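You operate a simulated robot arm through the tools that you are given. There is no shell and no other tool.

The job below is to be done with a simulated two-armed robot. You get a single attempt, and the scene is never put back.

Task
Find the warmer resistor block with the tester and put it in RECHECK.
Fine: measure both blocks on the bench; tester back in its place and switched off.

Only the result counts: the job must be done as asked and must still hold three seconds after the hand-in. Knocking over, shifting, dropping, spilling or breaking anything else fails it.

Robot
Two 7-joint arms with fingered hands on one trunk that stands fixed in place. Base frame: the origin is at the foot of the trunk, x ahead of it, y to its left, z up; the work surface is at about z = 0.72. Lengths are in m, angles in degrees, forces in N, time in s.
The left shoulder is at [0.021, 0.208, 1.273], the right one opposite. Each reaches about 1.152 m from its shoulder. Payload 5 kg a hand.
Tool frame (each hand has its own): the origin (TCP) lies between the finger pads and is the grasp point; the fingertips stand 0.048 m ahead of it; z points along the fingers, y is the line along which they close. The gripper opens to 0.16 m; its body begins 0.056 m behind the TCP. The gripper is a hand of 4 fingers: y runs from the thumb to the fingers, the wrist lies at [-0.026, -0.142, -0.252] in the tool frame, and closing takes about 1.5 s.
Orientation is that of the tool frame in the base frame, as a unit quaternion [x, y, z, w]. With the fingers straight down and the wrist toward the robot, the tool's x, y and z point along [0, 1, 0], [1, 0, 0] and [0, 0, -1] of the base frame.

Tools
- The arms move only by the tool nudge_tool. It takes "left_increments", "right_increments" or both (then of equal length, played together; a hand with none holds still); each is text: rows parted by semicolons, each of 6 numbers parted by spaces: the shift along the tool's x, y, z in units of 250 mm (1.0 is 250 mm), then the turn, a rotation vector about the tool's x, y, z in units of 120 degrees (1.0 is 120 degrees). In form: dx dy dz rx ry rz; .... A call has 1 to 20 rows; each row is the pose to reach, as a shift and turn from the pose commanded when the call began, along the tool's axes at that moment. "left_hand" and "right_hand" are, for a hand that has rows, the closure in counts, from 0 (fully open) to 255 (shut), set as the call begins (left out, the last holds). A call with a number of a shift or a turn outside -1 to 1 is refused whole. Rows are played at 5 a second. More than 0.05 m and 8.6 degrees between two rows, or a gripper value outside its range, and nothing of the call is played. A pose out of reach is approached as far as the arm can. The call stops where the force on the tool passes 60 N (or 10 N more than at its start, if that is more) or the arm is blocked; 0.2 s more then pass. The fingers move at their own pace (about 0.108 m/s each) and stop on an object; they squeeze with about 26 N. The grip force told is the motor's: it shows also when the fingers shut on nothing. Time passes only in rows, and 0.2 s behind the last, so rows that repeat a pose let the fingers close. The reply holds the time, the measured pose of the TCP, the force on the tool along the base axes, the opening and the grip force, in the units named above and with some noise, with the torque about the TCP (base axes, N m) and any sound that the robot's microphone picked up, and new pictures: "show" is both (left out), scene, wrist or none (wrist: the cameras of the hands that moved).
- Cameras (640 x 400 px; columns grow to the right, rows downward): "scene" is now at [0.0954, -0.0013, 1.4535]; the picture's right is [-0.02, -1.00, 0.00], its down [-0.64, 0.01, -0.77] and it looks along [0.77, -0.02, -0.64] (base axes); focal length 325 px, centre (320, 200). "left" rides on the left gripper at [-0.087, -0.133, -0.189] in its tool frame; the picture's right is [-0.83, -0.26, 0.49], its down [0.51, -0.71, 0.49] and it looks along [0.22, 0.66, 0.72] (tool axes); focal length 238 px, centre (320, 200). "right" rides on the right gripper at [0.087, -0.132, -0.189] in its tool frame; the picture's right is [-0.83, 0.26, -0.49], its down [-0.51, -0.71, 0.49] and it looks along [-0.22, 0.66, 0.72] (tool axes); focal length 238 px, centre (320, 200). There is no depth. A picture from a camera that has moved, and an enlarged one, comes with that camera's place and axes in the base frame and with its lens.
- raise_lower(by): moves the trunk up (or, below 0, down) by that many m; the arms and the scene camera ride with it, the base frame stays. It gives what a move gives, with no picture.
- set_grasp(shape, hand): the hand has 4 fingers and takes this shape, open, in about a second: jaw (thumb against the fingers, like two jaws); tri (thumb and two fingers); tip (a fingertip pinch); poke (one finger out to press); point (the index stretched); flat (the hand flat); cup (the hand cupped); fist (a fist). The gripper value then closes the fingers along that shape, each until it touches; the sizes above hold for jaw. It gives what a move gives, with no picture.
- turn_head(pan, tilt): turns the head with the scene camera to pan (to the left, within 86 degrees either way) and tilt (down, from -29 to 69), counted from straight ahead of the robot. It gives what a move gives, and a new picture of the scene camera.
- zoom(camera, box): a new picture of the part [left, top, right, bottom] of that camera's present view, enlarged. The clock stands still meanwhile.
- sign_off(): hands the job in; it is judged then, once.

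Places have to be worked out from the pictures, the camera data and where the tool is seen. Open the grippers and draw the arms clear of the work before you hand the job in, unless the task says otherwise.

The tools are called after "Request:" as a command line: name --argument value ..., lists and objects as JSON in quotes. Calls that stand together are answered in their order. nudge_tool: Moves the arms, as the interface text tells. Its arguments: {"type":"object","properties":{"left_increments":{"type":"string"},"left_hand":{"type":"number"},"right_increments":{"type":"string"},"right_hand":{"type":"number"},"show":{"type":"string","enum":["both","scene","wrist","none"]}},"required":[]} The other tools are called the same way: raise_lower (by) moves the trunk up or down; set_grasp (shape, hand) gives the hand a shape; turn_head (pan, tilt) turns the head that bears the scene camera; zoom (camera, box) takes an enlarged picture of a part of a camera's view; sign_off () hands the job in.

At the start:

```text
time_s: 0.0
left_eef_pos: [0.7248, 0.4027, 1.0466]
left_ee_rot: [0.707, 0.707, 0.0, 0.0]
left_force: [-0.2, 0.9, -0.2]
left_torque: [0.01, -0.01, 0.02]
left_finger_gap: 0.1596
left_gripper_force: 0.1
left_shape: jaw
right_eef_pos: [0.6284, -0.2688, 1.0533]
right_ee_rot: [0.707, 0.707, 0.0, 0.0]
right_force: [0.1, 0.0, 0.3]
right_torque: [-0.01, -0.01, 0.01]
right_finger_gap: 0.1597
right_gripper_force: 0.0
right_shape: jaw
trunk travel left (down, up): [-0.275, 0.415]
head pan, tilt (commanded): [-1.2, 39.9]
```

scene: 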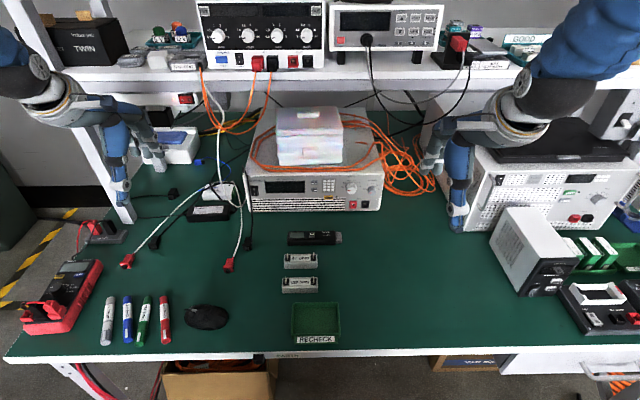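
right: 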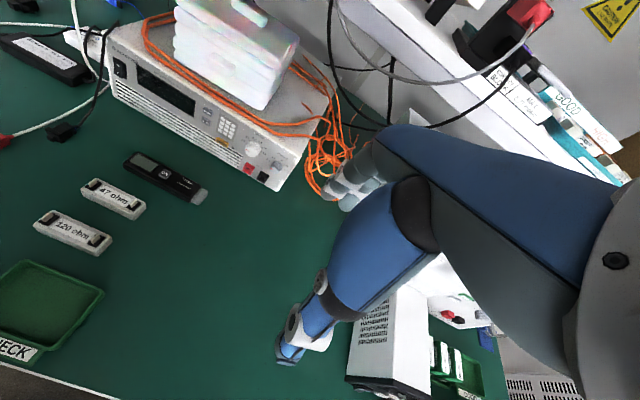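
left: 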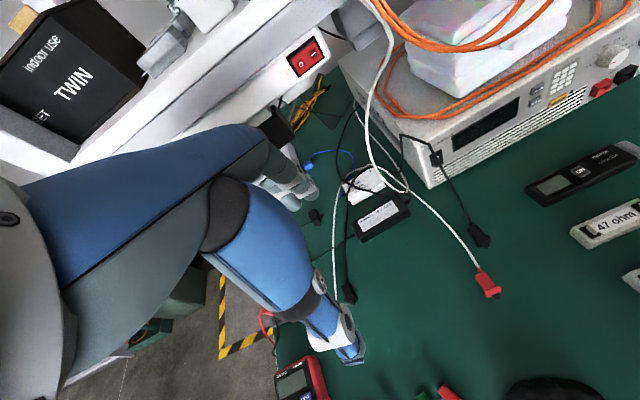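

I see a black tester, two blocks (47 ohm, 120 ohm) and the RECHECK tray in the middle of the bench. I zoom in to read the tester's layout.

Request:
zoom --camera "scene" --box '[260, 220, 380, 295]'

Request:
zoom --camera "right" --box '[0, 140, 220, 280]'

Request:
zoom --camera "left" --box '[500, 120, 640, 210]'

Request:
zoom --camera "scene" --box '[260, 280, 380, 355]'

```text
5.33 times, centred on (320, 258) of scene
camera zoom: at [0.0954, -0.0013, 1.4535], right [-0.02, -1.0, 0.0], down [-0.64, 0.01, -0.77], along [0.77, -0.02, -0.64], focal length 1735 px, centre (320, -107)
```

zoom: 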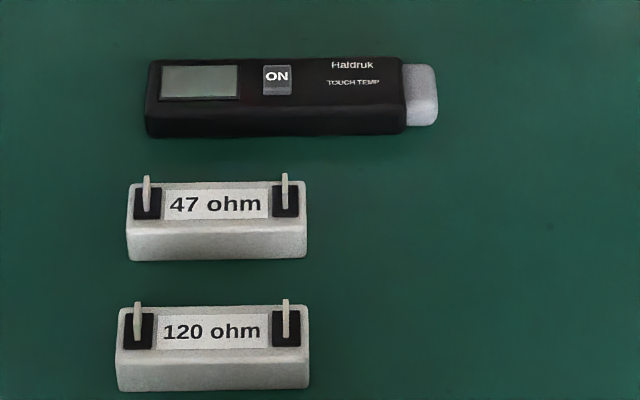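

```text
2.86 times, centred on (110, 210) of right
camera zoom: at [0.4956, -0.1828, 1.2417], right [0.26, -0.83, 0.49], down [-0.71, -0.51, -0.49], along [0.66, -0.22, -0.72], focal length 681 px, centre (920, 171)
```

zoom: 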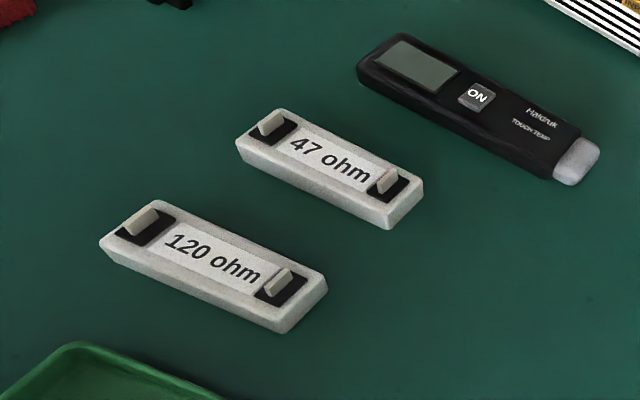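

```text
4.44 times, centred on (570, 165) of left
camera zoom: at [0.5921, 0.3158, 1.2349], right [-0.26, -0.83, -0.49], down [-0.71, 0.51, -0.49], along [0.66, 0.22, -0.72], focal length 1059 px, centre (-791, 356)
```

zoom: 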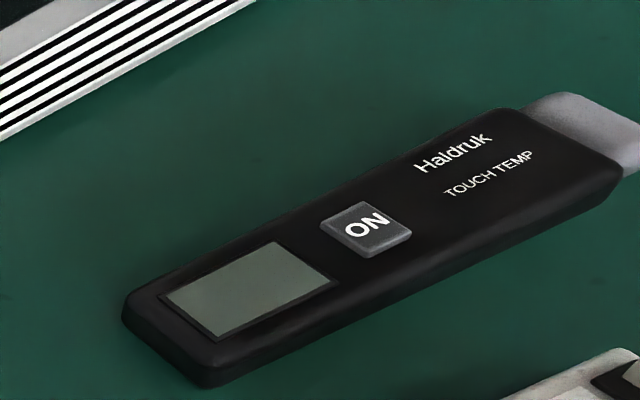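

```text
5.33 times, centred on (320, 318) of scene
camera zoom: at [0.0954, -0.0013, 1.4535], right [-0.02, -1.0, 0.0], down [-0.64, 0.01, -0.77], along [0.77, -0.02, -0.64], focal length 1735 px, centre (320, -427)
```

zoom: 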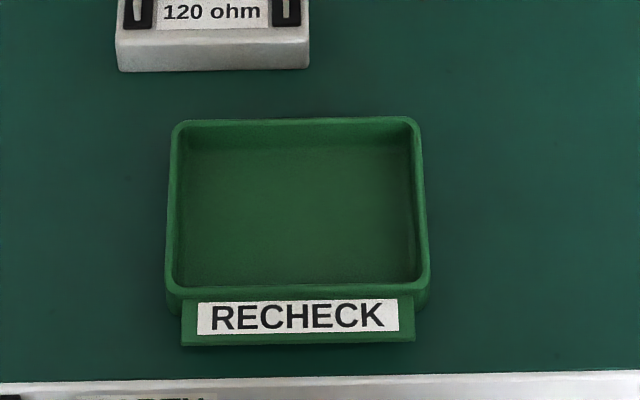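

The tester lies along y near (0.778, 0.010) with its grey sensing tip toward -y, and the ON button near (0.777, 0.009). I look at the hands and the rest of the bench before moving.

Request:
zoom --camera "scene" --box '[380, 60, 540, 260]'

Request:
zoom --camera "right" --box '[220, 100, 540, 380]'

Request:
zoom --camera "scene" --box '[80, 150, 330, 306]'

Request:
zoom --camera "scene" --box '[480, 180, 640, 350]'

```text
2.00 times, centred on (460, 160) of scene
camera zoom: at [0.0954, -0.0013, 1.4535], right [-0.02, -1.0, 0.0], down [-0.64, 0.01, -0.77], along [0.77, -0.02, -0.64], focal length 651 px, centre (40, 280)
```

zoom: 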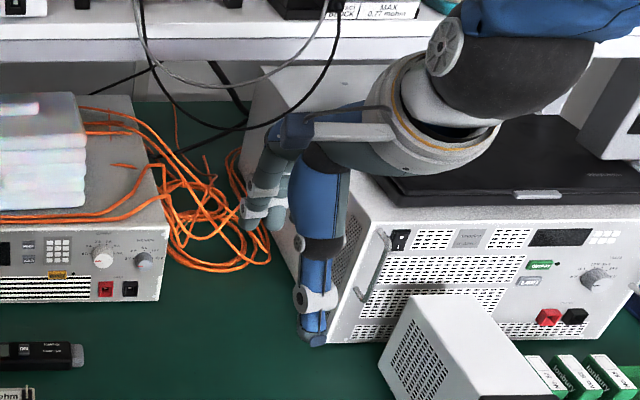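

```text
1.43 times, centred on (380, 240) of right
camera zoom: at [0.4956, -0.1828, 1.2417], right [0.26, -0.83, 0.49], down [-0.71, -0.51, -0.49], along [0.66, -0.22, -0.72], focal length 340 px, centre (234, 143)
```

zoom: 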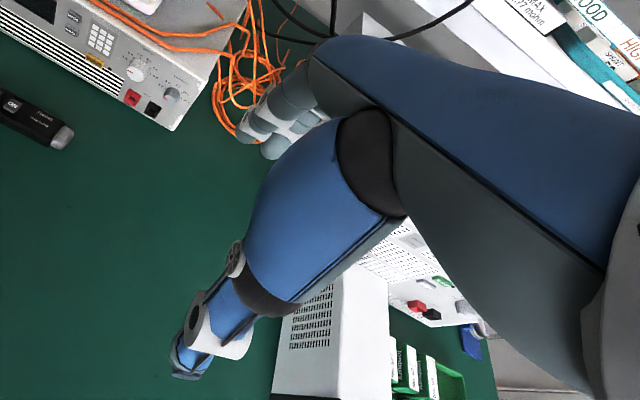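

```text
2.56 times, centred on (205, 228) of scene
camera zoom: at [0.0954, -0.0013, 1.4535], right [-0.02, -1.0, 0.0], down [-0.64, 0.01, -0.77], along [0.77, -0.02, -0.64], focal length 833 px, centre (614, 128)
```

zoom: 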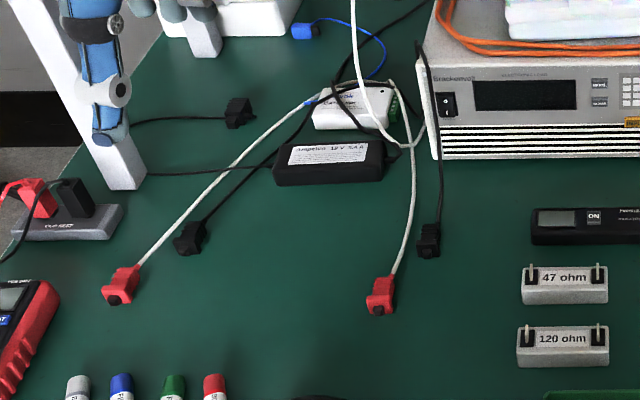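

```text
2.35 times, centred on (560, 265) of scene
camera zoom: at [0.0954, -0.0013, 1.4535], right [-0.02, -1.0, 0.0], down [-0.64, 0.01, -0.77], along [0.77, -0.02, -0.64], focal length 766 px, centre (-245, 47)
```

zoom: 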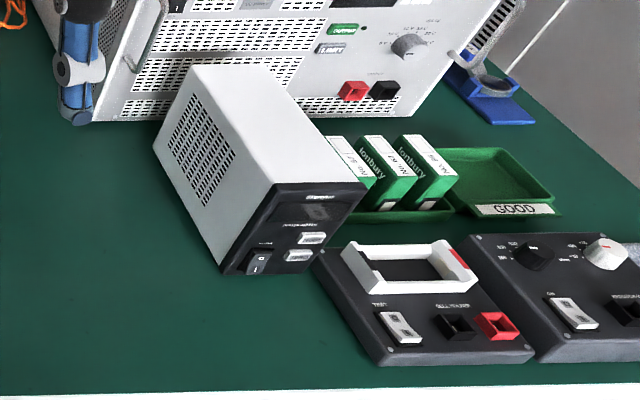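

The hands are large, with the thumb on the near side and fingers on the far side. I set the right hand to the poke shape to see where the pressing fingertip lies.

Request:
set_grasp --shape "poke" --hand "right"

Request:
zoom --camera "scene" --box '[380, 60, 540, 260]'

Request:
zoom --camera "right" --box '[0, 0, 640, 400]'

Request:
zoom --camera "left" --box '[0, 0, 640, 400]'

```text
time_s: 0.9
left_eef_pos: [0.7248, 0.4041, 1.0468]
left_ee_rot: [0.707, 0.708, 0.0, 0.0]
left_force: [-0.3, 0.1, -0.7]
left_torque: [0.01, -0.05, -0.01]
left_finger_gap: 0.1595
left_gripper_force: 0.0
left_shape: jaw
right_eef_pos: [0.6297, -0.271, 1.0529]
right_ee_rot: [0.707, 0.707, 0.0, 0.0]
right_force: [-0.2, 0.5, -0.8]
right_torque: [0.01, -0.01, -0.05]
right_finger_gap: 0.0
right_gripper_force: 0.0
right_shape: poke
trunk travel left (down, up): [-0.275, 0.415]
head pan, tilt (commanded): [-1.2, 39.9]
```

```text
2.00 times, centred on (460, 160) of scene
camera zoom: at [0.0954, -0.0013, 1.4535], right [-0.02, -1.0, 0.0], down [-0.64, 0.01, -0.77], along [0.77, -0.02, -0.64], focal length 651 px, centre (40, 280)
```

zoom: 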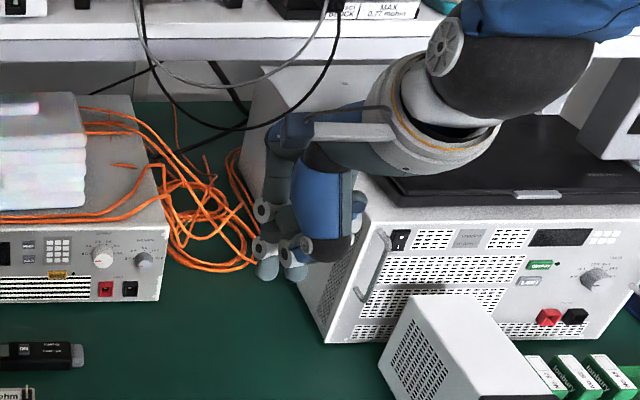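

```text
1.00 times, centred on (320, 200) of right (not enlarged: the box is as wide or as high as the picture)
camera zoom: at [0.4956, -0.1828, 1.2417], right [0.26, -0.83, 0.49], down [-0.71, -0.51, -0.49], along [0.66, -0.22, -0.72], focal length 238 px, centre (320, 200)
```

zoom: 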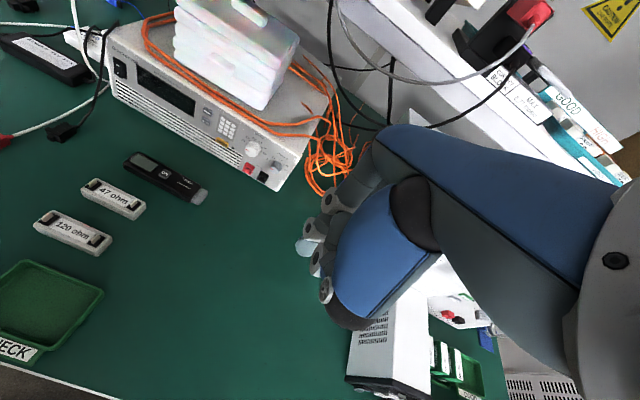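

```text
1.00 times, centred on (320, 200) of left (not enlarged: the box is as wide or as high as the picture)
camera zoom: at [0.5921, 0.3158, 1.2349], right [-0.26, -0.83, -0.49], down [-0.71, 0.51, -0.49], along [0.66, 0.22, -0.72], focal length 238 px, centre (320, 200)
```

zoom: 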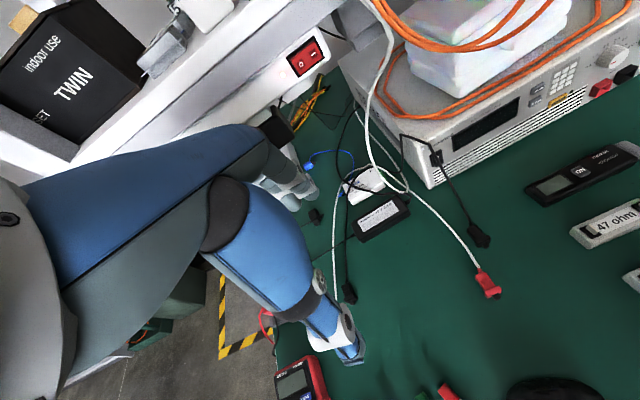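

The poke shape looks folded from here; I zoom closer on the right hand from both cameras to find the pressing fingertip.

Request:
zoom --camera "scene" --box '[425, 110, 489, 210]'

Request:
zoom --camera "right" --box '[270, 130, 450, 340]'

Request:
zoom --camera "left" --box '[560, 0, 640, 50]'

```text
4.00 times, centred on (457, 160) of scene
camera zoom: at [0.0954, -0.0013, 1.4535], right [-0.02, -1.0, 0.0], down [-0.64, 0.01, -0.77], along [0.77, -0.02, -0.64], focal length 1302 px, centre (-228, 360)
```

zoom: 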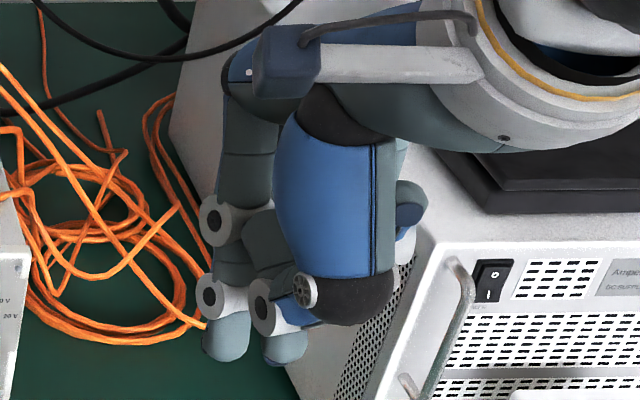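

```text
1.90 times, centred on (360, 235) of right
camera zoom: at [0.4956, -0.1828, 1.2417], right [0.26, -0.83, 0.49], down [-0.71, -0.51, -0.49], along [0.66, -0.22, -0.72], focal length 454 px, centre (244, 133)
```

zoom: 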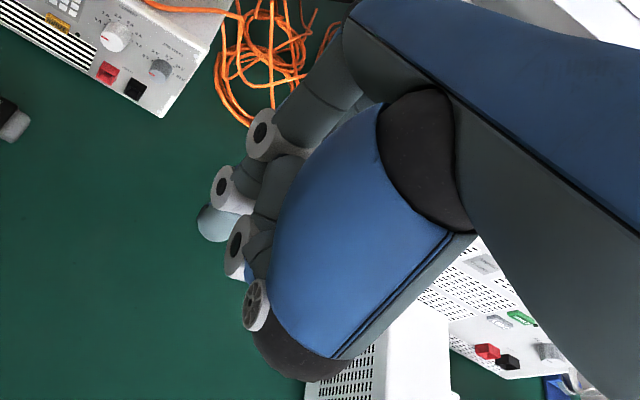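

```text
8.00 times, centred on (600, 25) of left
camera zoom: at [0.5921, 0.3158, 1.2349], right [-0.26, -0.83, -0.49], down [-0.71, 0.51, -0.49], along [0.66, 0.22, -0.72], focal length 1907 px, centre (-1920, 1600)
```

zoom: 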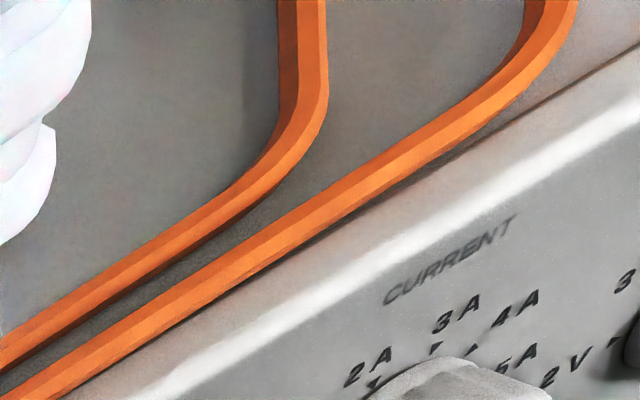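

The index fingertip in poke appears about 6 cm below the TCP, slightly ahead and left. I move the right hand partway toward a point above the tester and look again.

Request:
nudge_tool --right_increments "0.125 0.04 0.057 0 0 0; 0.25 0.08 0.114 0 0 0; 0.375 0.12 0.17 0 0 0; 0.5 0.16 0.228 0 0 0; 0.625 0.2 0.285 0 0 0; 0.75 0.24 0.34 0 0 0; 0.88 0.28 0.4 0 0 0"

```text
time_s: 2.5
left_eef_pos: [0.7265, 0.403, 1.0451]
left_ee_rot: [0.707, 0.707, 0.0, -0.001]
left_force: [-0.1, 1.3, -0.4]
left_torque: [-0.03, 0.02, -0.03]
left_finger_gap: 0.1597
left_gripper_force: 0.1
left_shape: jaw
right_eef_pos: [0.701, -0.048, 0.9527]
right_ee_rot: [0.707, 0.707, -0.002, -0.001]
right_force: [0.7, 0.0, 0.8]
right_torque: [0.05, 0.09, 0.0]
right_finger_gap: 0.0
right_gripper_force: 0.0
right_shape: poke
trunk travel left (down, up): [-0.275, 0.415]
head pan, tilt (commanded): [-1.2, 39.9]
camera scene: at [0.0962, -0.0008, 1.4534], right [-0.02, -1.0, 0.0], down [-0.64, 0.01, -0.77], along [0.77, -0.02, -0.64], focal length 325 px, centre (320, 200)
camera right: at [0.569, 0.0389, 1.14], right [0.26, -0.83, 0.49], down [-0.71, -0.51, -0.49], along [0.66, -0.22, -0.72], focal length 238 px, centre (320, 200)
```

scene: 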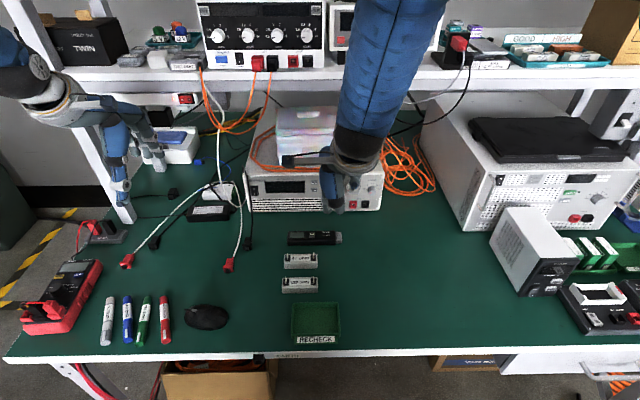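
right: 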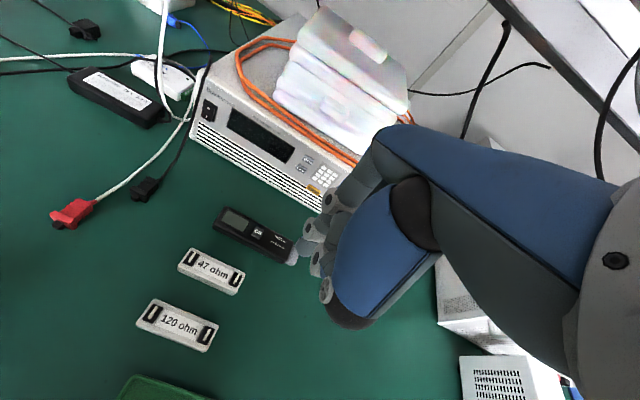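

The hand is near (0.70, -0.05, 0.95), and the tester remains visible. I zoom on the fingers to pin down the tip.

Request:
zoom --camera "scene" --box '[270, 120, 430, 250]'

Request:
zoom --camera "right" --box '[200, 160, 400, 340]'

Request:
zoom --camera "left" --box '[480, 0, 640, 200]'

```text
3.08 times, centred on (350, 185) of scene
camera zoom: at [0.0962, -0.0008, 1.4534], right [-0.02, -1.0, 0.0], down [-0.64, 0.01, -0.77], along [0.77, -0.02, -0.64], focal length 1001 px, centre (228, 246)
```

zoom: 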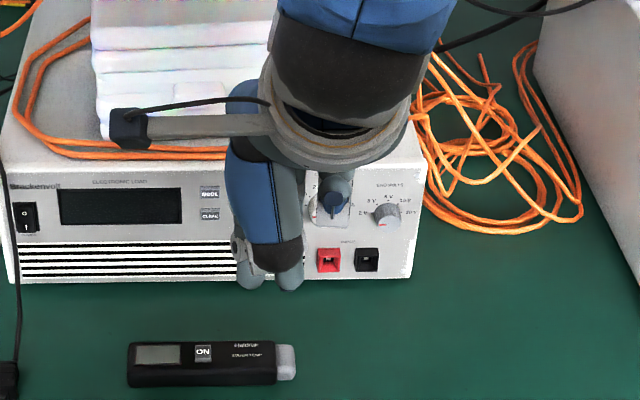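

```text
2.22 times, centred on (300, 250) of right
camera zoom: at [0.569, 0.0389, 1.14], right [0.26, -0.83, 0.49], down [-0.71, -0.51, -0.49], along [0.66, -0.22, -0.72], focal length 530 px, centre (364, 89)
```

zoom: 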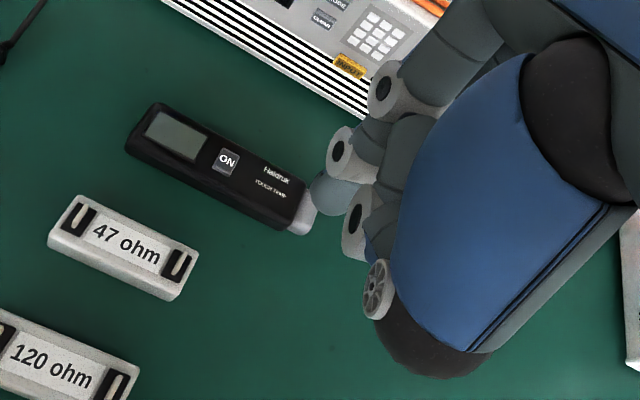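

```text
2.00 times, centred on (560, 100) of left
camera zoom: at [0.5929, 0.3161, 1.2343], right [-0.26, -0.83, -0.49], down [-0.71, 0.51, -0.49], along [0.66, 0.22, -0.72], focal length 477 px, centre (-160, 400)
```

zoom: 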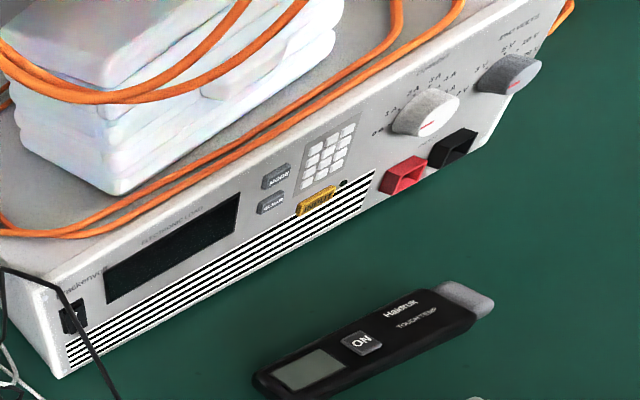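

I zoom further to locate the two visible fingertips and tell which one protrudes.

Request:
zoom --camera "scene" --box '[310, 175, 374, 215]'

Request:
zoom --camera "right" --box '[280, 180, 376, 260]'

```text
10.00 times, centred on (342, 195) of scene
camera zoom: at [0.0962, -0.0008, 1.4534], right [-0.02, -1.0, 0.0], down [-0.64, 0.01, -0.77], along [0.77, -0.02, -0.64], focal length 3254 px, centre (100, 250)
```

zoom: 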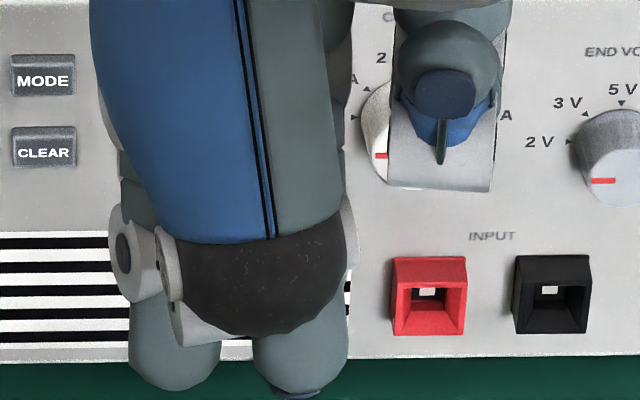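

```text
5.00 times, centred on (328, 220) of right
camera zoom: at [0.569, 0.0389, 1.14], right [0.26, -0.83, 0.49], down [-0.71, -0.51, -0.49], along [0.66, -0.22, -0.72], focal length 1192 px, centre (280, 100)
```

zoom: 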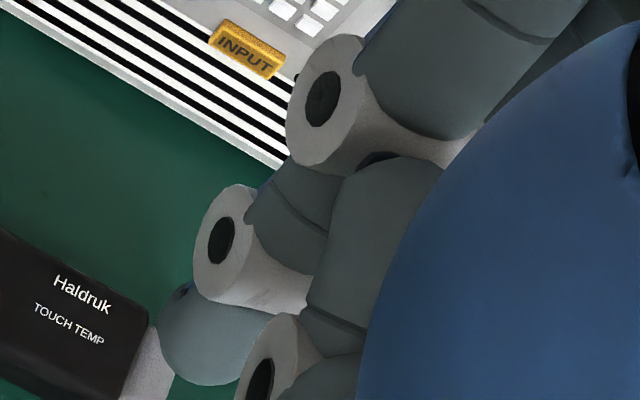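

In poke, index and middle tips hang at similar depth, which risks touching beside the button. I try the "point" shape for a clearer single fingertip.

Request:
set_grasp --shape "point" --hand "right"

Request:
zoom --camera "scene" --box '[302, 165, 382, 215]'

Request:
zoom --camera "right" --box '[200, 160, 400, 340]'

```text
time_s: 3.4
left_eef_pos: [0.7258, 0.4038, 1.0469]
left_ee_rot: [0.707, 0.707, 0.0, 0.0]
left_force: [0.2, -0.2, 0.3]
left_torque: [-0.01, 0.01, -0.05]
left_finger_gap: 0.1597
left_gripper_force: 0.1
left_shape: jaw
right_eef_pos: [0.7008, -0.0493, 0.9531]
right_ee_rot: [0.706, 0.708, 0.0, 0.001]
right_force: [-0.2, 0.3, -0.1]
right_torque: [0.0, -0.02, -0.02]
right_finger_gap: 0.0
right_gripper_force: 0.1
right_shape: point
trunk travel left (down, up): [-0.275, 0.415]
head pan, tilt (commanded): [-1.2, 39.9]
```

```text
8.00 times, centred on (342, 190) of scene
camera zoom: at [0.0956, -0.0011, 1.4535], right [-0.02, -1.0, 0.0], down [-0.64, 0.01, -0.77], along [0.77, -0.02, -0.64], focal length 2603 px, centre (144, 280)
```

zoom: 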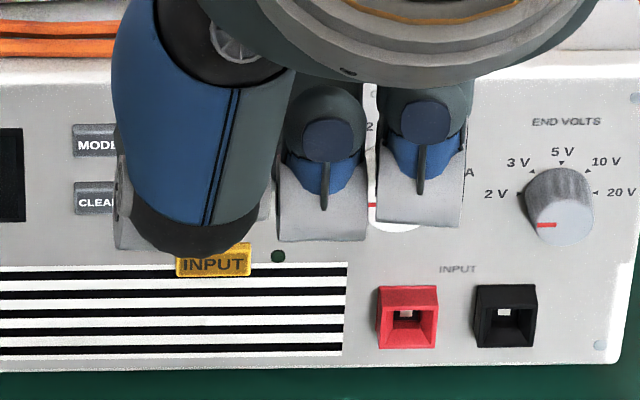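

```text
2.22 times, centred on (300, 250) of right
camera zoom: at [0.5681, 0.0387, 1.1405], right [0.26, -0.83, 0.49], down [-0.71, -0.51, -0.49], along [0.66, -0.22, -0.72], focal length 530 px, centre (364, 89)
```

zoom: 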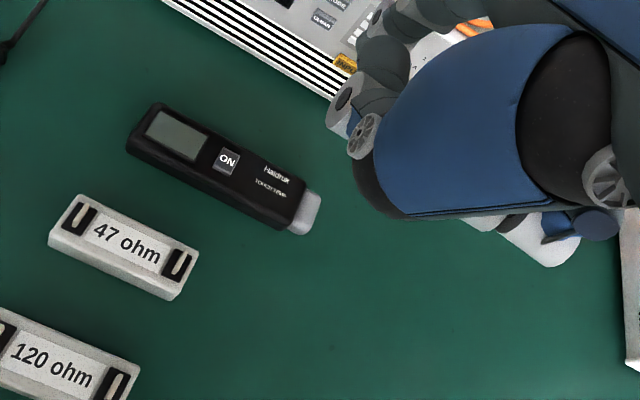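

"Point" stretches the index forward, so its direction needs a side view. I turn the left hand so its camera looks across at the right hand.

Request:
nudge_tool --left_increments "0 0 0 0 0 0.0625; 0 0 0 0 0 0.125; 0 0 0 0 0 0.1875; 0 0 0 0 0 0.25; 0 0 0 0 0 0.3125; 0 0 0 0 0 0.375; 0 0 0 0 0 0.4375; 0 0 0 0 0 0.5" --show "wrist"

```text
time_s: 5.2
left_eef_pos: [0.726, 0.4034, 1.0466]
left_ee_rot: [0.966, 0.258, 0.0, 0.0]
left_force: [-0.1, 0.5, -0.2]
left_torque: [-0.01, 0.02, -0.02]
left_finger_gap: 0.16
left_gripper_force: 0.0
left_shape: jaw
right_eef_pos: [0.7001, -0.0477, 0.9535]
right_ee_rot: [0.707, 0.708, 0.0, 0.0]
right_force: [0.4, 0.3, -1.0]
right_torque: [-0.02, 0.04, -0.04]
right_finger_gap: 0.0
right_gripper_force: 0.0
right_shape: point
trunk travel left (down, up): [-0.275, 0.415]
head pan, tilt (commanded): [-1.2, 39.9]
camera left: at [0.5843, 0.4754, 1.2343], right [-0.85, -0.19, -0.49], down [0.09, 0.87, -0.49], along [0.52, -0.46, -0.72], focal length 238 px, centre (320, 200)
```

left: 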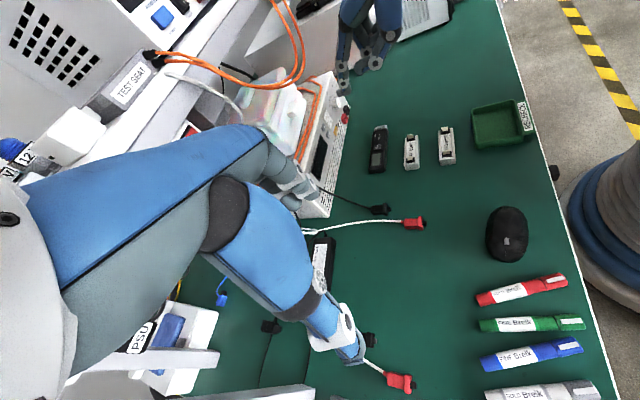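

The left camera now sees the right hand side-on at the top of its picture. I zoom in on it.

Request:
zoom --camera "left" --box '[310, 0, 430, 100]'

```text
4.00 times, centred on (370, 50) of left
camera zoom: at [0.5843, 0.4754, 1.2343], right [-0.85, -0.19, -0.49], down [0.09, 0.87, -0.49], along [0.52, -0.46, -0.72], focal length 953 px, centre (120, 800)
```

zoom: 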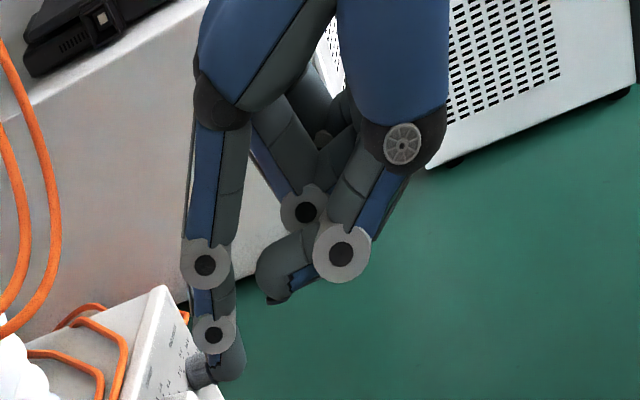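

In "point" the index reaches forward-down and its tip is clearly the lowest part of the hand (about 0.11 ahead and 0.05 below the TCP). I zoom on it in both wrist views to refine its sideways place.

Request:
zoom --camera "right" --box '[290, 145, 386, 205]'

Request:
zoom --camera "left" --box '[335, 60, 399, 100]'

```text
6.67 times, centred on (338, 175) of right
camera zoom: at [0.5686, 0.0392, 1.1404], right [0.26, -0.83, 0.49], down [-0.71, -0.51, -0.49], along [0.66, -0.22, -0.72], focal length 1589 px, centre (200, 367)
```

zoom: 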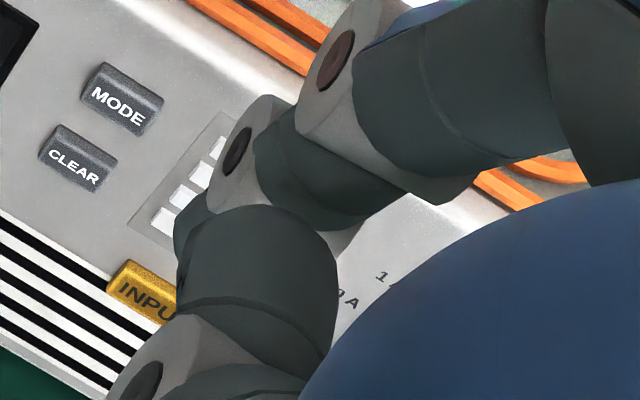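

```text
10.00 times, centred on (367, 80) of left
camera zoom: at [0.5843, 0.4754, 1.2343], right [-0.85, -0.19, -0.49], down [0.09, 0.87, -0.49], along [0.52, -0.46, -0.72], focal length 2384 px, centre (-150, 1400)
```

zoom: 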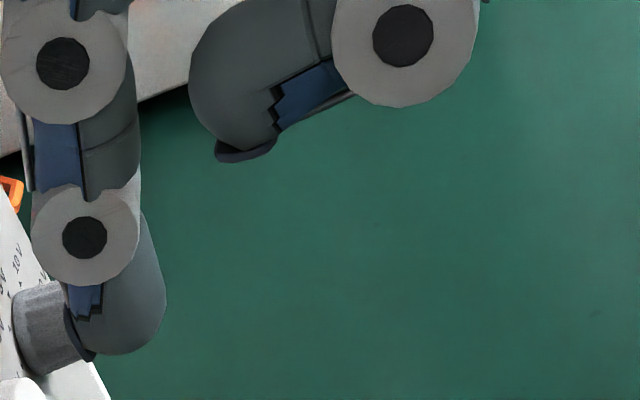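

I judge the index tip at about (+0.106, +0.023, -0.046) from the TCP. I pitch the hand 20° so the index points more downward and gains clearance over the 47-ohm block, and hover about 3.5 cm above the button.

Request:
nudge_tool --right_increments "0.034 -0.007 0.09 0.042 0 0; 0.068 -0.014 0.18 0.083 0 0; 0.102 -0.021 0.27 0.125 0 0; 0.136 -0.028 0.36 0.1667 0 0; 0.136 -0.028 0.36 0.1667 0 0"

Request:
zoom --camera "left" --box '[320, 60, 448, 140]'

Request:
zoom --camera "left" --box '[350, 90, 414, 150]'

Request:
zoom --camera "right" --box '[240, 110, 400, 210]'

Request:
zoom --camera "scene" --box '[256, 170, 384, 250]'

```text
time_s: 6.4
left_eef_pos: [0.725, 0.4048, 1.0457]
left_ee_rot: [0.966, 0.258, 0.0, 0.0]
left_force: [-0.2, 0.2, 0.9]
left_torque: [-0.01, -0.01, 0.03]
left_finger_gap: 0.1599
left_gripper_force: 0.2
left_shape: jaw
right_eef_pos: [0.691, -0.0131, 0.8617]
right_ee_rot: [0.696, 0.697, -0.124, -0.123]
right_force: [0.0, 0.8, 1.4]
right_torque: [-0.04, -0.03, 0.0]
right_finger_gap: 0.1536
right_gripper_force: 0.1
right_shape: point
right hand out of reach, approached as far as the arm can: row 1
trunk travel left (down, up): [-0.275, 0.415]
head pan, tilt (commanded): [-1.2, 39.9]
camera scene: at [0.0948, -0.0003, 1.4536], right [-0.02, -1.0, 0.0], down [-0.64, 0.01, -0.77], along [0.77, -0.02, -0.64], focal length 325 px, centre (320, 200)
camera right: at [0.6313, 0.0743, 1.0842], right [0.41, -0.83, 0.37], down [-0.83, -0.51, -0.22], along [0.37, -0.22, -0.9], focal length 238 px, centre (320, 200)
```

scene: 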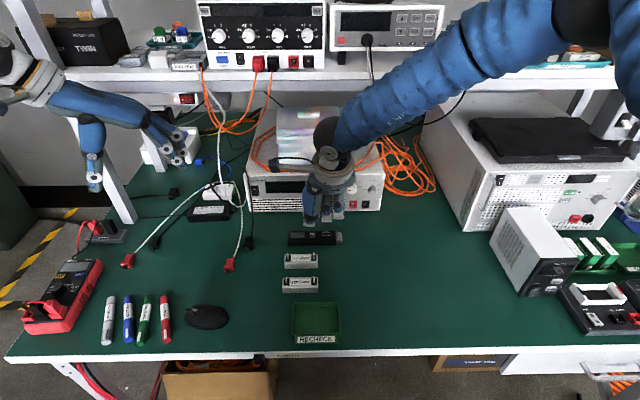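
right: 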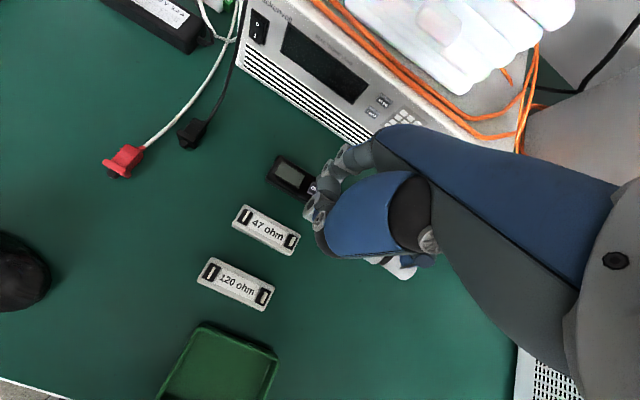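

```text
5.00 times, centred on (384, 100) of left
camera zoom: at [0.583, 0.4758, 1.2346], right [-0.85, -0.19, -0.49], down [0.08, 0.87, -0.49], along [0.52, -0.46, -0.72], focal length 1192 px, centre (0, 700)
```

zoom: 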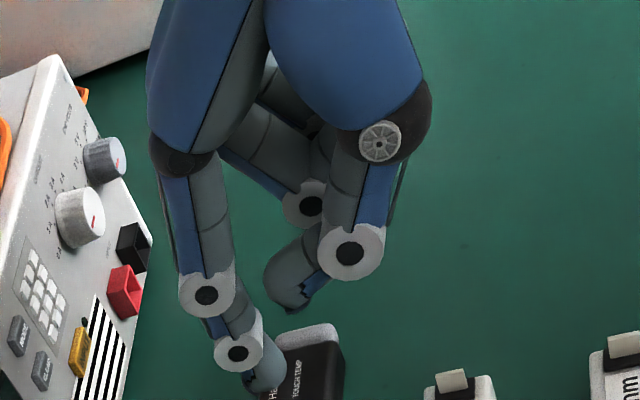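

```text
6.67 times, centred on (382, 120) of left
camera zoom: at [0.583, 0.4758, 1.2346], right [-0.85, -0.19, -0.49], down [0.08, 0.87, -0.49], along [0.52, -0.46, -0.72], focal length 1589 px, centre (-93, 733)
```

zoom: 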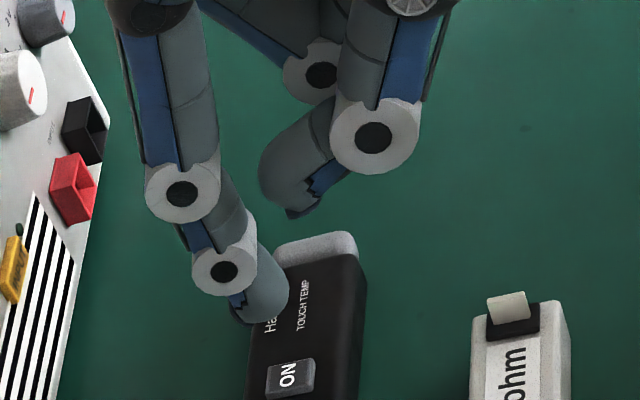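

```text
4.00 times, centred on (320, 160) of right
camera zoom: at [0.6313, 0.0743, 1.0842], right [0.41, -0.83, 0.37], down [-0.83, -0.51, -0.22], along [0.37, -0.22, -0.9], focal length 953 px, centre (320, 360)
```

zoom: 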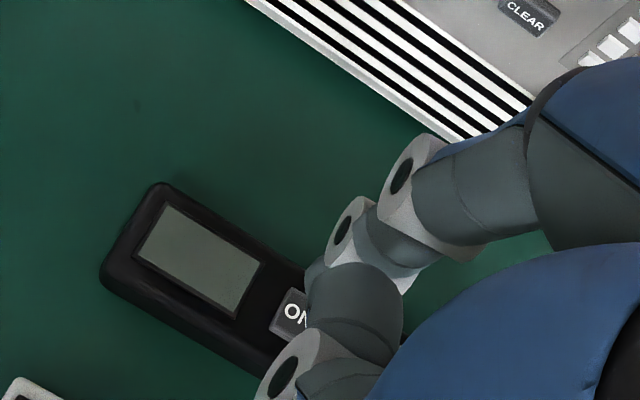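

```text
5.00 times, centred on (320, 210) of scene
camera zoom: at [0.0948, -0.0003, 1.4536], right [-0.02, -1.0, 0.0], down [-0.64, 0.01, -0.77], along [0.77, -0.02, -0.64], focal length 1627 px, centre (320, 150)
```

zoom: 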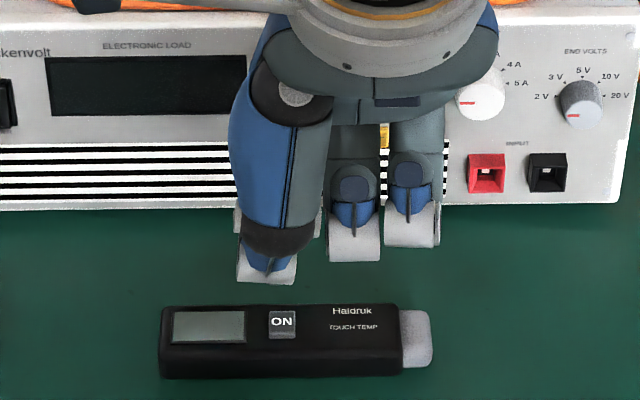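

The index tip is about 3.5-4 cm over the button, aligned at roughly (0.776, 0.009). I descend 2.5 cm straight down with 3 mm forward correction, then check.

Request:
nudge_tool --right_increments "0.0 0.02 0.03 0 0 0; 0.0 0.033 0.06 0 0 0; 0.0 0.0455 0.09 0 0 0; 0.0 0.0455 0.09 0 0 0" --show "none"

Request:
zoom --camera "left" --box '[350, 100, 414, 140]'

Request:
zoom --camera "right" --box '[240, 130, 400, 230]'

Request:
zoom --camera "scene" --box '[280, 200, 376, 260]'

```text
time_s: 7.4
left_eef_pos: [0.726, 0.4035, 1.0466]
left_ee_rot: [0.966, 0.259, 0.0, 0.0]
left_force: [0.9, 1.0, 0.8]
left_torque: [0.05, 0.0, 0.0]
left_finger_gap: 0.1596
left_gripper_force: 0.1
left_shape: jaw
right_eef_pos: [0.6961, -0.0143, 0.8398]
right_ee_rot: [0.696, 0.696, -0.124, -0.123]
right_force: [-0.1, 0.4, -0.1]
right_torque: [-0.03, 0.0, 0.02]
right_finger_gap: 0.1533
right_gripper_force: 0.2
right_shape: point
trunk travel left (down, up): [-0.275, 0.415]
head pan, tilt (commanded): [-1.2, 39.9]
```

```text
10.00 times, centred on (382, 120) of left
camera zoom: at [0.5837, 0.4745, 1.2346], right [-0.85, -0.19, -0.49], down [0.08, 0.87, -0.49], along [0.52, -0.46, -0.72], focal length 2384 px, centre (-300, 1000)
```

zoom: 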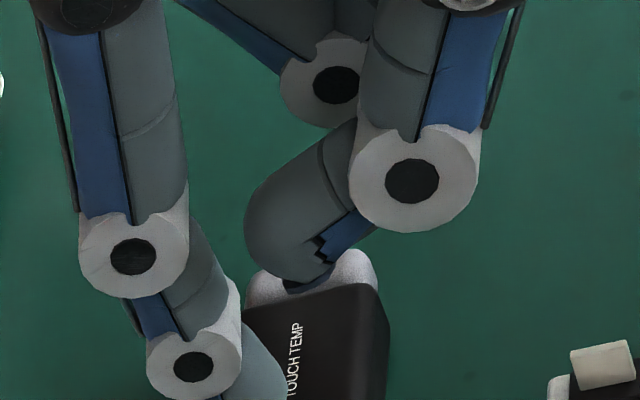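

```text
4.00 times, centred on (320, 180) of right
camera zoom: at [0.6347, 0.0717, 1.0615], right [0.41, -0.83, 0.37], down [-0.83, -0.51, -0.22], along [0.37, -0.22, -0.9], focal length 953 px, centre (320, 280)
```

zoom: 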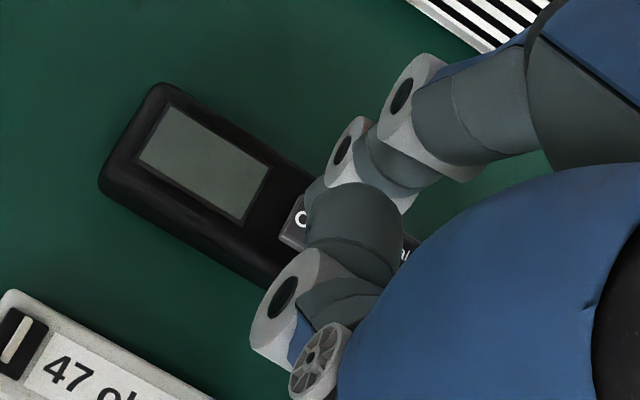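

```text
6.67 times, centred on (328, 230) of scene
camera zoom: at [0.0953, -0.0012, 1.4535], right [-0.02, -1.0, 0.0], down [-0.64, 0.01, -0.77], along [0.77, -0.02, -0.64], focal length 2169 px, centre (267, 0)
```

zoom: 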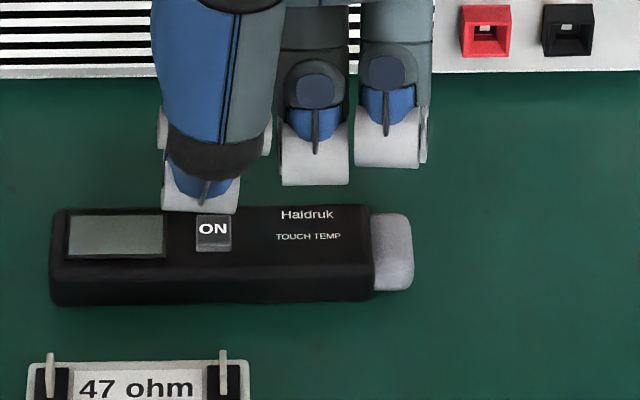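

No contact yet. I check the tip just above the button from the left camera.

Request:
zoom --camera "left" --box '[345, 115, 409, 155]'

```text
10.00 times, centred on (377, 135) of left
camera zoom: at [0.5837, 0.4745, 1.2346], right [-0.85, -0.19, -0.49], down [0.08, 0.87, -0.49], along [0.52, -0.46, -0.72], focal length 2384 px, centre (-250, 850)
```

zoom: 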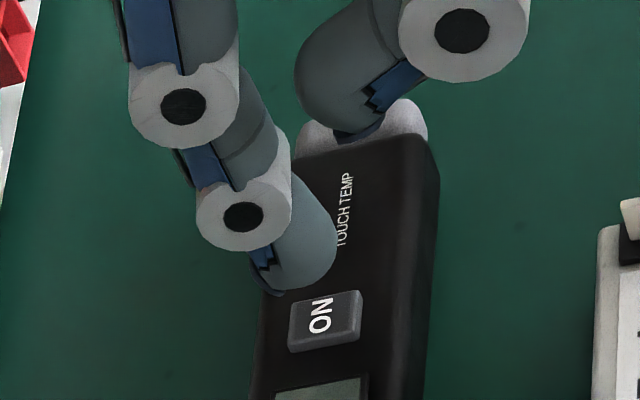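

The tip is about 1.5 cm above the button and will land on its centre going straight down. I descend in small steps and watch the force.

Request:
nudge_tool --right_increments "0 0.0068 0.0188 0 0 0; 0 0.0137 0.0376 0 0 0; 0 0.0178 0.0489 0 0 0; 0 0.0178 0.0489 0 0 0" --show "none"

Request:
zoom --camera "scene" --box '[280, 200, 376, 260]'

Request:
zoom --camera "left" --box '[345, 115, 409, 155]'

```text
time_s: 8.4
left_eef_pos: [0.7266, 0.4027, 1.0457]
left_ee_rot: [0.966, 0.259, 0.0, 0.0]
left_force: [-0.2, -0.5, -1.3]
left_torque: [0.01, -0.01, -0.03]
left_finger_gap: 0.1599
left_gripper_force: 0.0
left_shape: jaw
right_eef_pos: [0.6952, -0.016, 0.8251]
right_ee_rot: [0.696, 0.697, -0.123, -0.122]
right_force: [-0.2, -0.9, 0.4]
right_torque: [-0.03, 0.01, -0.02]
right_finger_gap: 0.1534
right_gripper_force: 0.1
right_shape: point
trunk travel left (down, up): [-0.275, 0.415]
head pan, tilt (commanded): [-1.2, 39.9]
```

```text
6.67 times, centred on (328, 230) of scene
camera zoom: at [0.0954, -0.0011, 1.4535], right [-0.02, -1.0, 0.0], down [-0.64, 0.01, -0.77], along [0.77, -0.02, -0.64], focal length 2169 px, centre (267, 0)
```

zoom: 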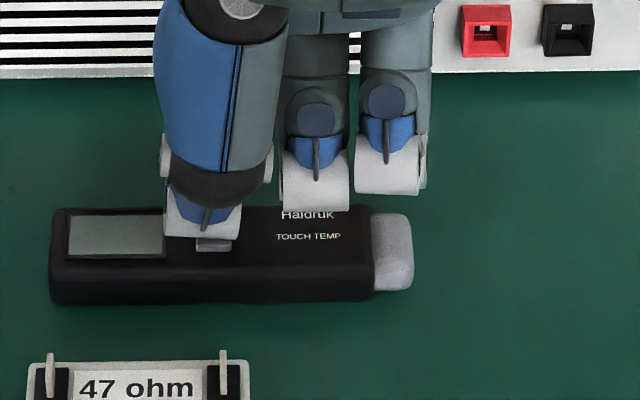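

```text
10.00 times, centred on (377, 135) of left
camera zoom: at [0.5838, 0.4745, 1.2345], right [-0.85, -0.19, -0.49], down [0.08, 0.87, -0.49], along [0.52, -0.46, -0.72], focal length 2384 px, centre (-250, 850)
```

zoom: 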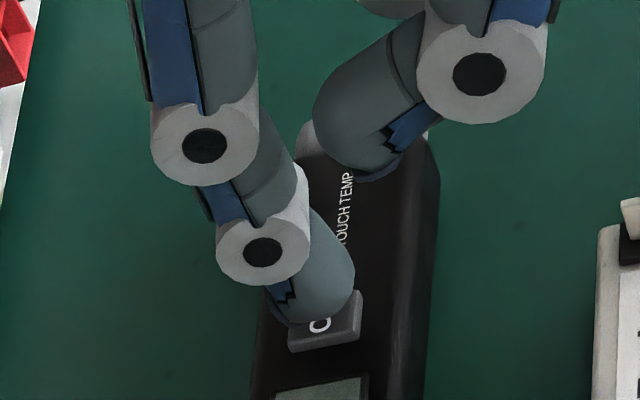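

The tip appears to be just over the button with no force yet. I continue in 2 mm steps.

Request:
nudge_tool --right_increments "0 0.0027 0.0075 0 0 0; 0 0.0041 0.0113 0 0 0; 0 0.0041 0.0113 0 0 0" --show "none"

Request:
zoom --camera "left" --box '[345, 115, 409, 155]'

Request:
zoom --camera "scene" --box '[280, 200, 376, 260]'

```text
time_s: 9.2
left_eef_pos: [0.7263, 0.4033, 1.046]
left_ee_rot: [0.966, 0.259, 0.0, 0.0]
left_force: [-0.1, -0.3, -0.5]
left_torque: [-0.05, 0.02, 0.02]
left_finger_gap: 0.1596
left_gripper_force: 0.1
left_shape: jaw
right_eef_pos: [0.6944, -0.0157, 0.8236]
right_ee_rot: [0.696, 0.696, -0.123, -0.123]
right_force: [0.7, 0.4, -0.5]
right_torque: [-0.03, -0.02, 0.02]
right_finger_gap: 0.1536
right_gripper_force: 0.0
right_shape: point
trunk travel left (down, up): [-0.275, 0.415]
head pan, tilt (commanded): [-1.2, 39.9]
```

```text
10.00 times, centred on (377, 135) of left
camera zoom: at [0.5839, 0.4746, 1.2344], right [-0.85, -0.19, -0.49], down [0.08, 0.87, -0.49], along [0.52, -0.46, -0.72], focal length 2384 px, centre (-250, 850)
```

zoom: 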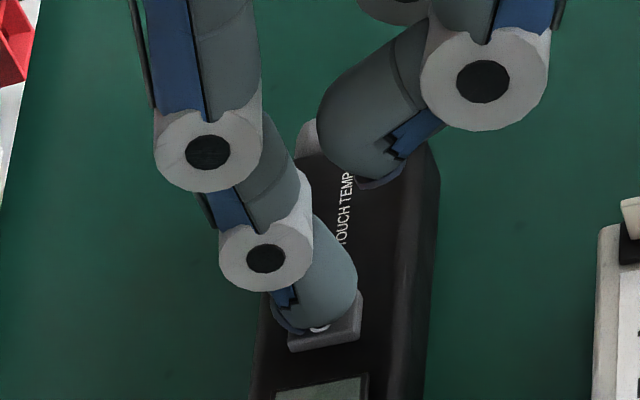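

```text
6.67 times, centred on (328, 230) of scene
camera zoom: at [0.0955, -0.0011, 1.4535], right [-0.02, -1.0, 0.0], down [-0.64, 0.01, -0.77], along [0.77, -0.02, -0.64], focal length 2169 px, centre (267, 0)
```

zoom: 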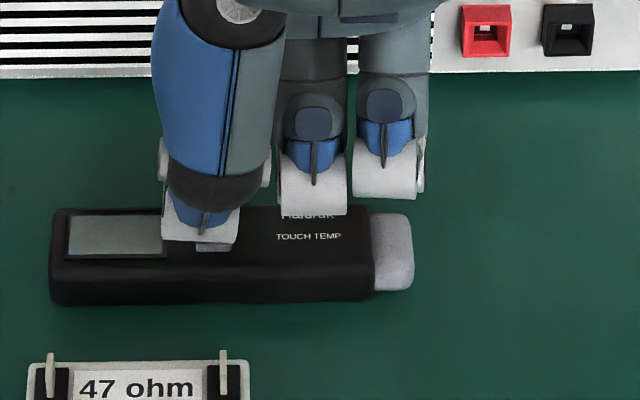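

Still no force, so the tip must be within a few mm of the button. I go down a further 3 mm.

Request:
nudge_tool --right_increments "0 0.0014 0.0038 0 0 0; 0 0.0027 0.0075 0 0 0; 0 0.0041 0.0113 0 0 0; 0 0.0041 0.0113 0 0 0" --show "none"

Request:
zoom --camera "left" --box '[345, 115, 409, 155]'

Request:
zoom --camera "scene" --box '[280, 200, 376, 260]'

```text
time_s: 10.2
left_eef_pos: [0.7252, 0.4039, 1.0459]
left_ee_rot: [0.966, 0.259, 0.0, 0.0]
left_force: [-1.3, 0.9, 0.1]
left_torque: [-0.03, -0.01, -0.02]
left_finger_gap: 0.1596
left_gripper_force: 0.1
left_shape: jaw
right_eef_pos: [0.6953, -0.0153, 0.8196]
right_ee_rot: [0.697, 0.696, -0.123, -0.122]
right_force: [-0.1, 0.4, 3.8]
right_torque: [0.12, -0.36, 0.06]
right_finger_gap: 0.0
right_gripper_force: 0.0
right_shape: point
trunk travel left (down, up): [-0.275, 0.415]
head pan, tilt (commanded): [-1.2, 39.9]
heard: click
```

```text
10.00 times, centred on (377, 135) of left
camera zoom: at [0.5835, 0.4746, 1.2346], right [-0.85, -0.19, -0.49], down [0.08, 0.87, -0.49], along [0.52, -0.46, -0.72], focal length 2384 px, centre (-250, 850)
```

zoom: 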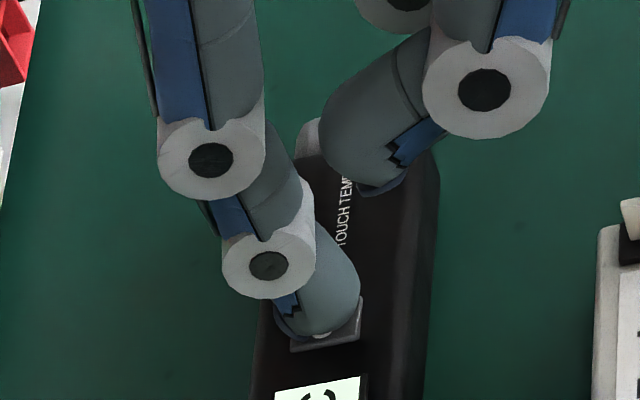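

```text
6.67 times, centred on (328, 230) of scene
camera zoom: at [0.0951, -0.001, 1.4535], right [-0.02, -1.0, 0.0], down [-0.64, 0.01, -0.77], along [0.77, -0.02, -0.64], focal length 2169 px, centre (267, 0)
```

zoom: 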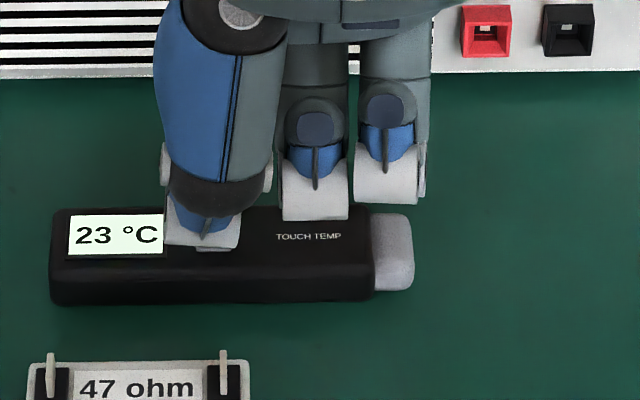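

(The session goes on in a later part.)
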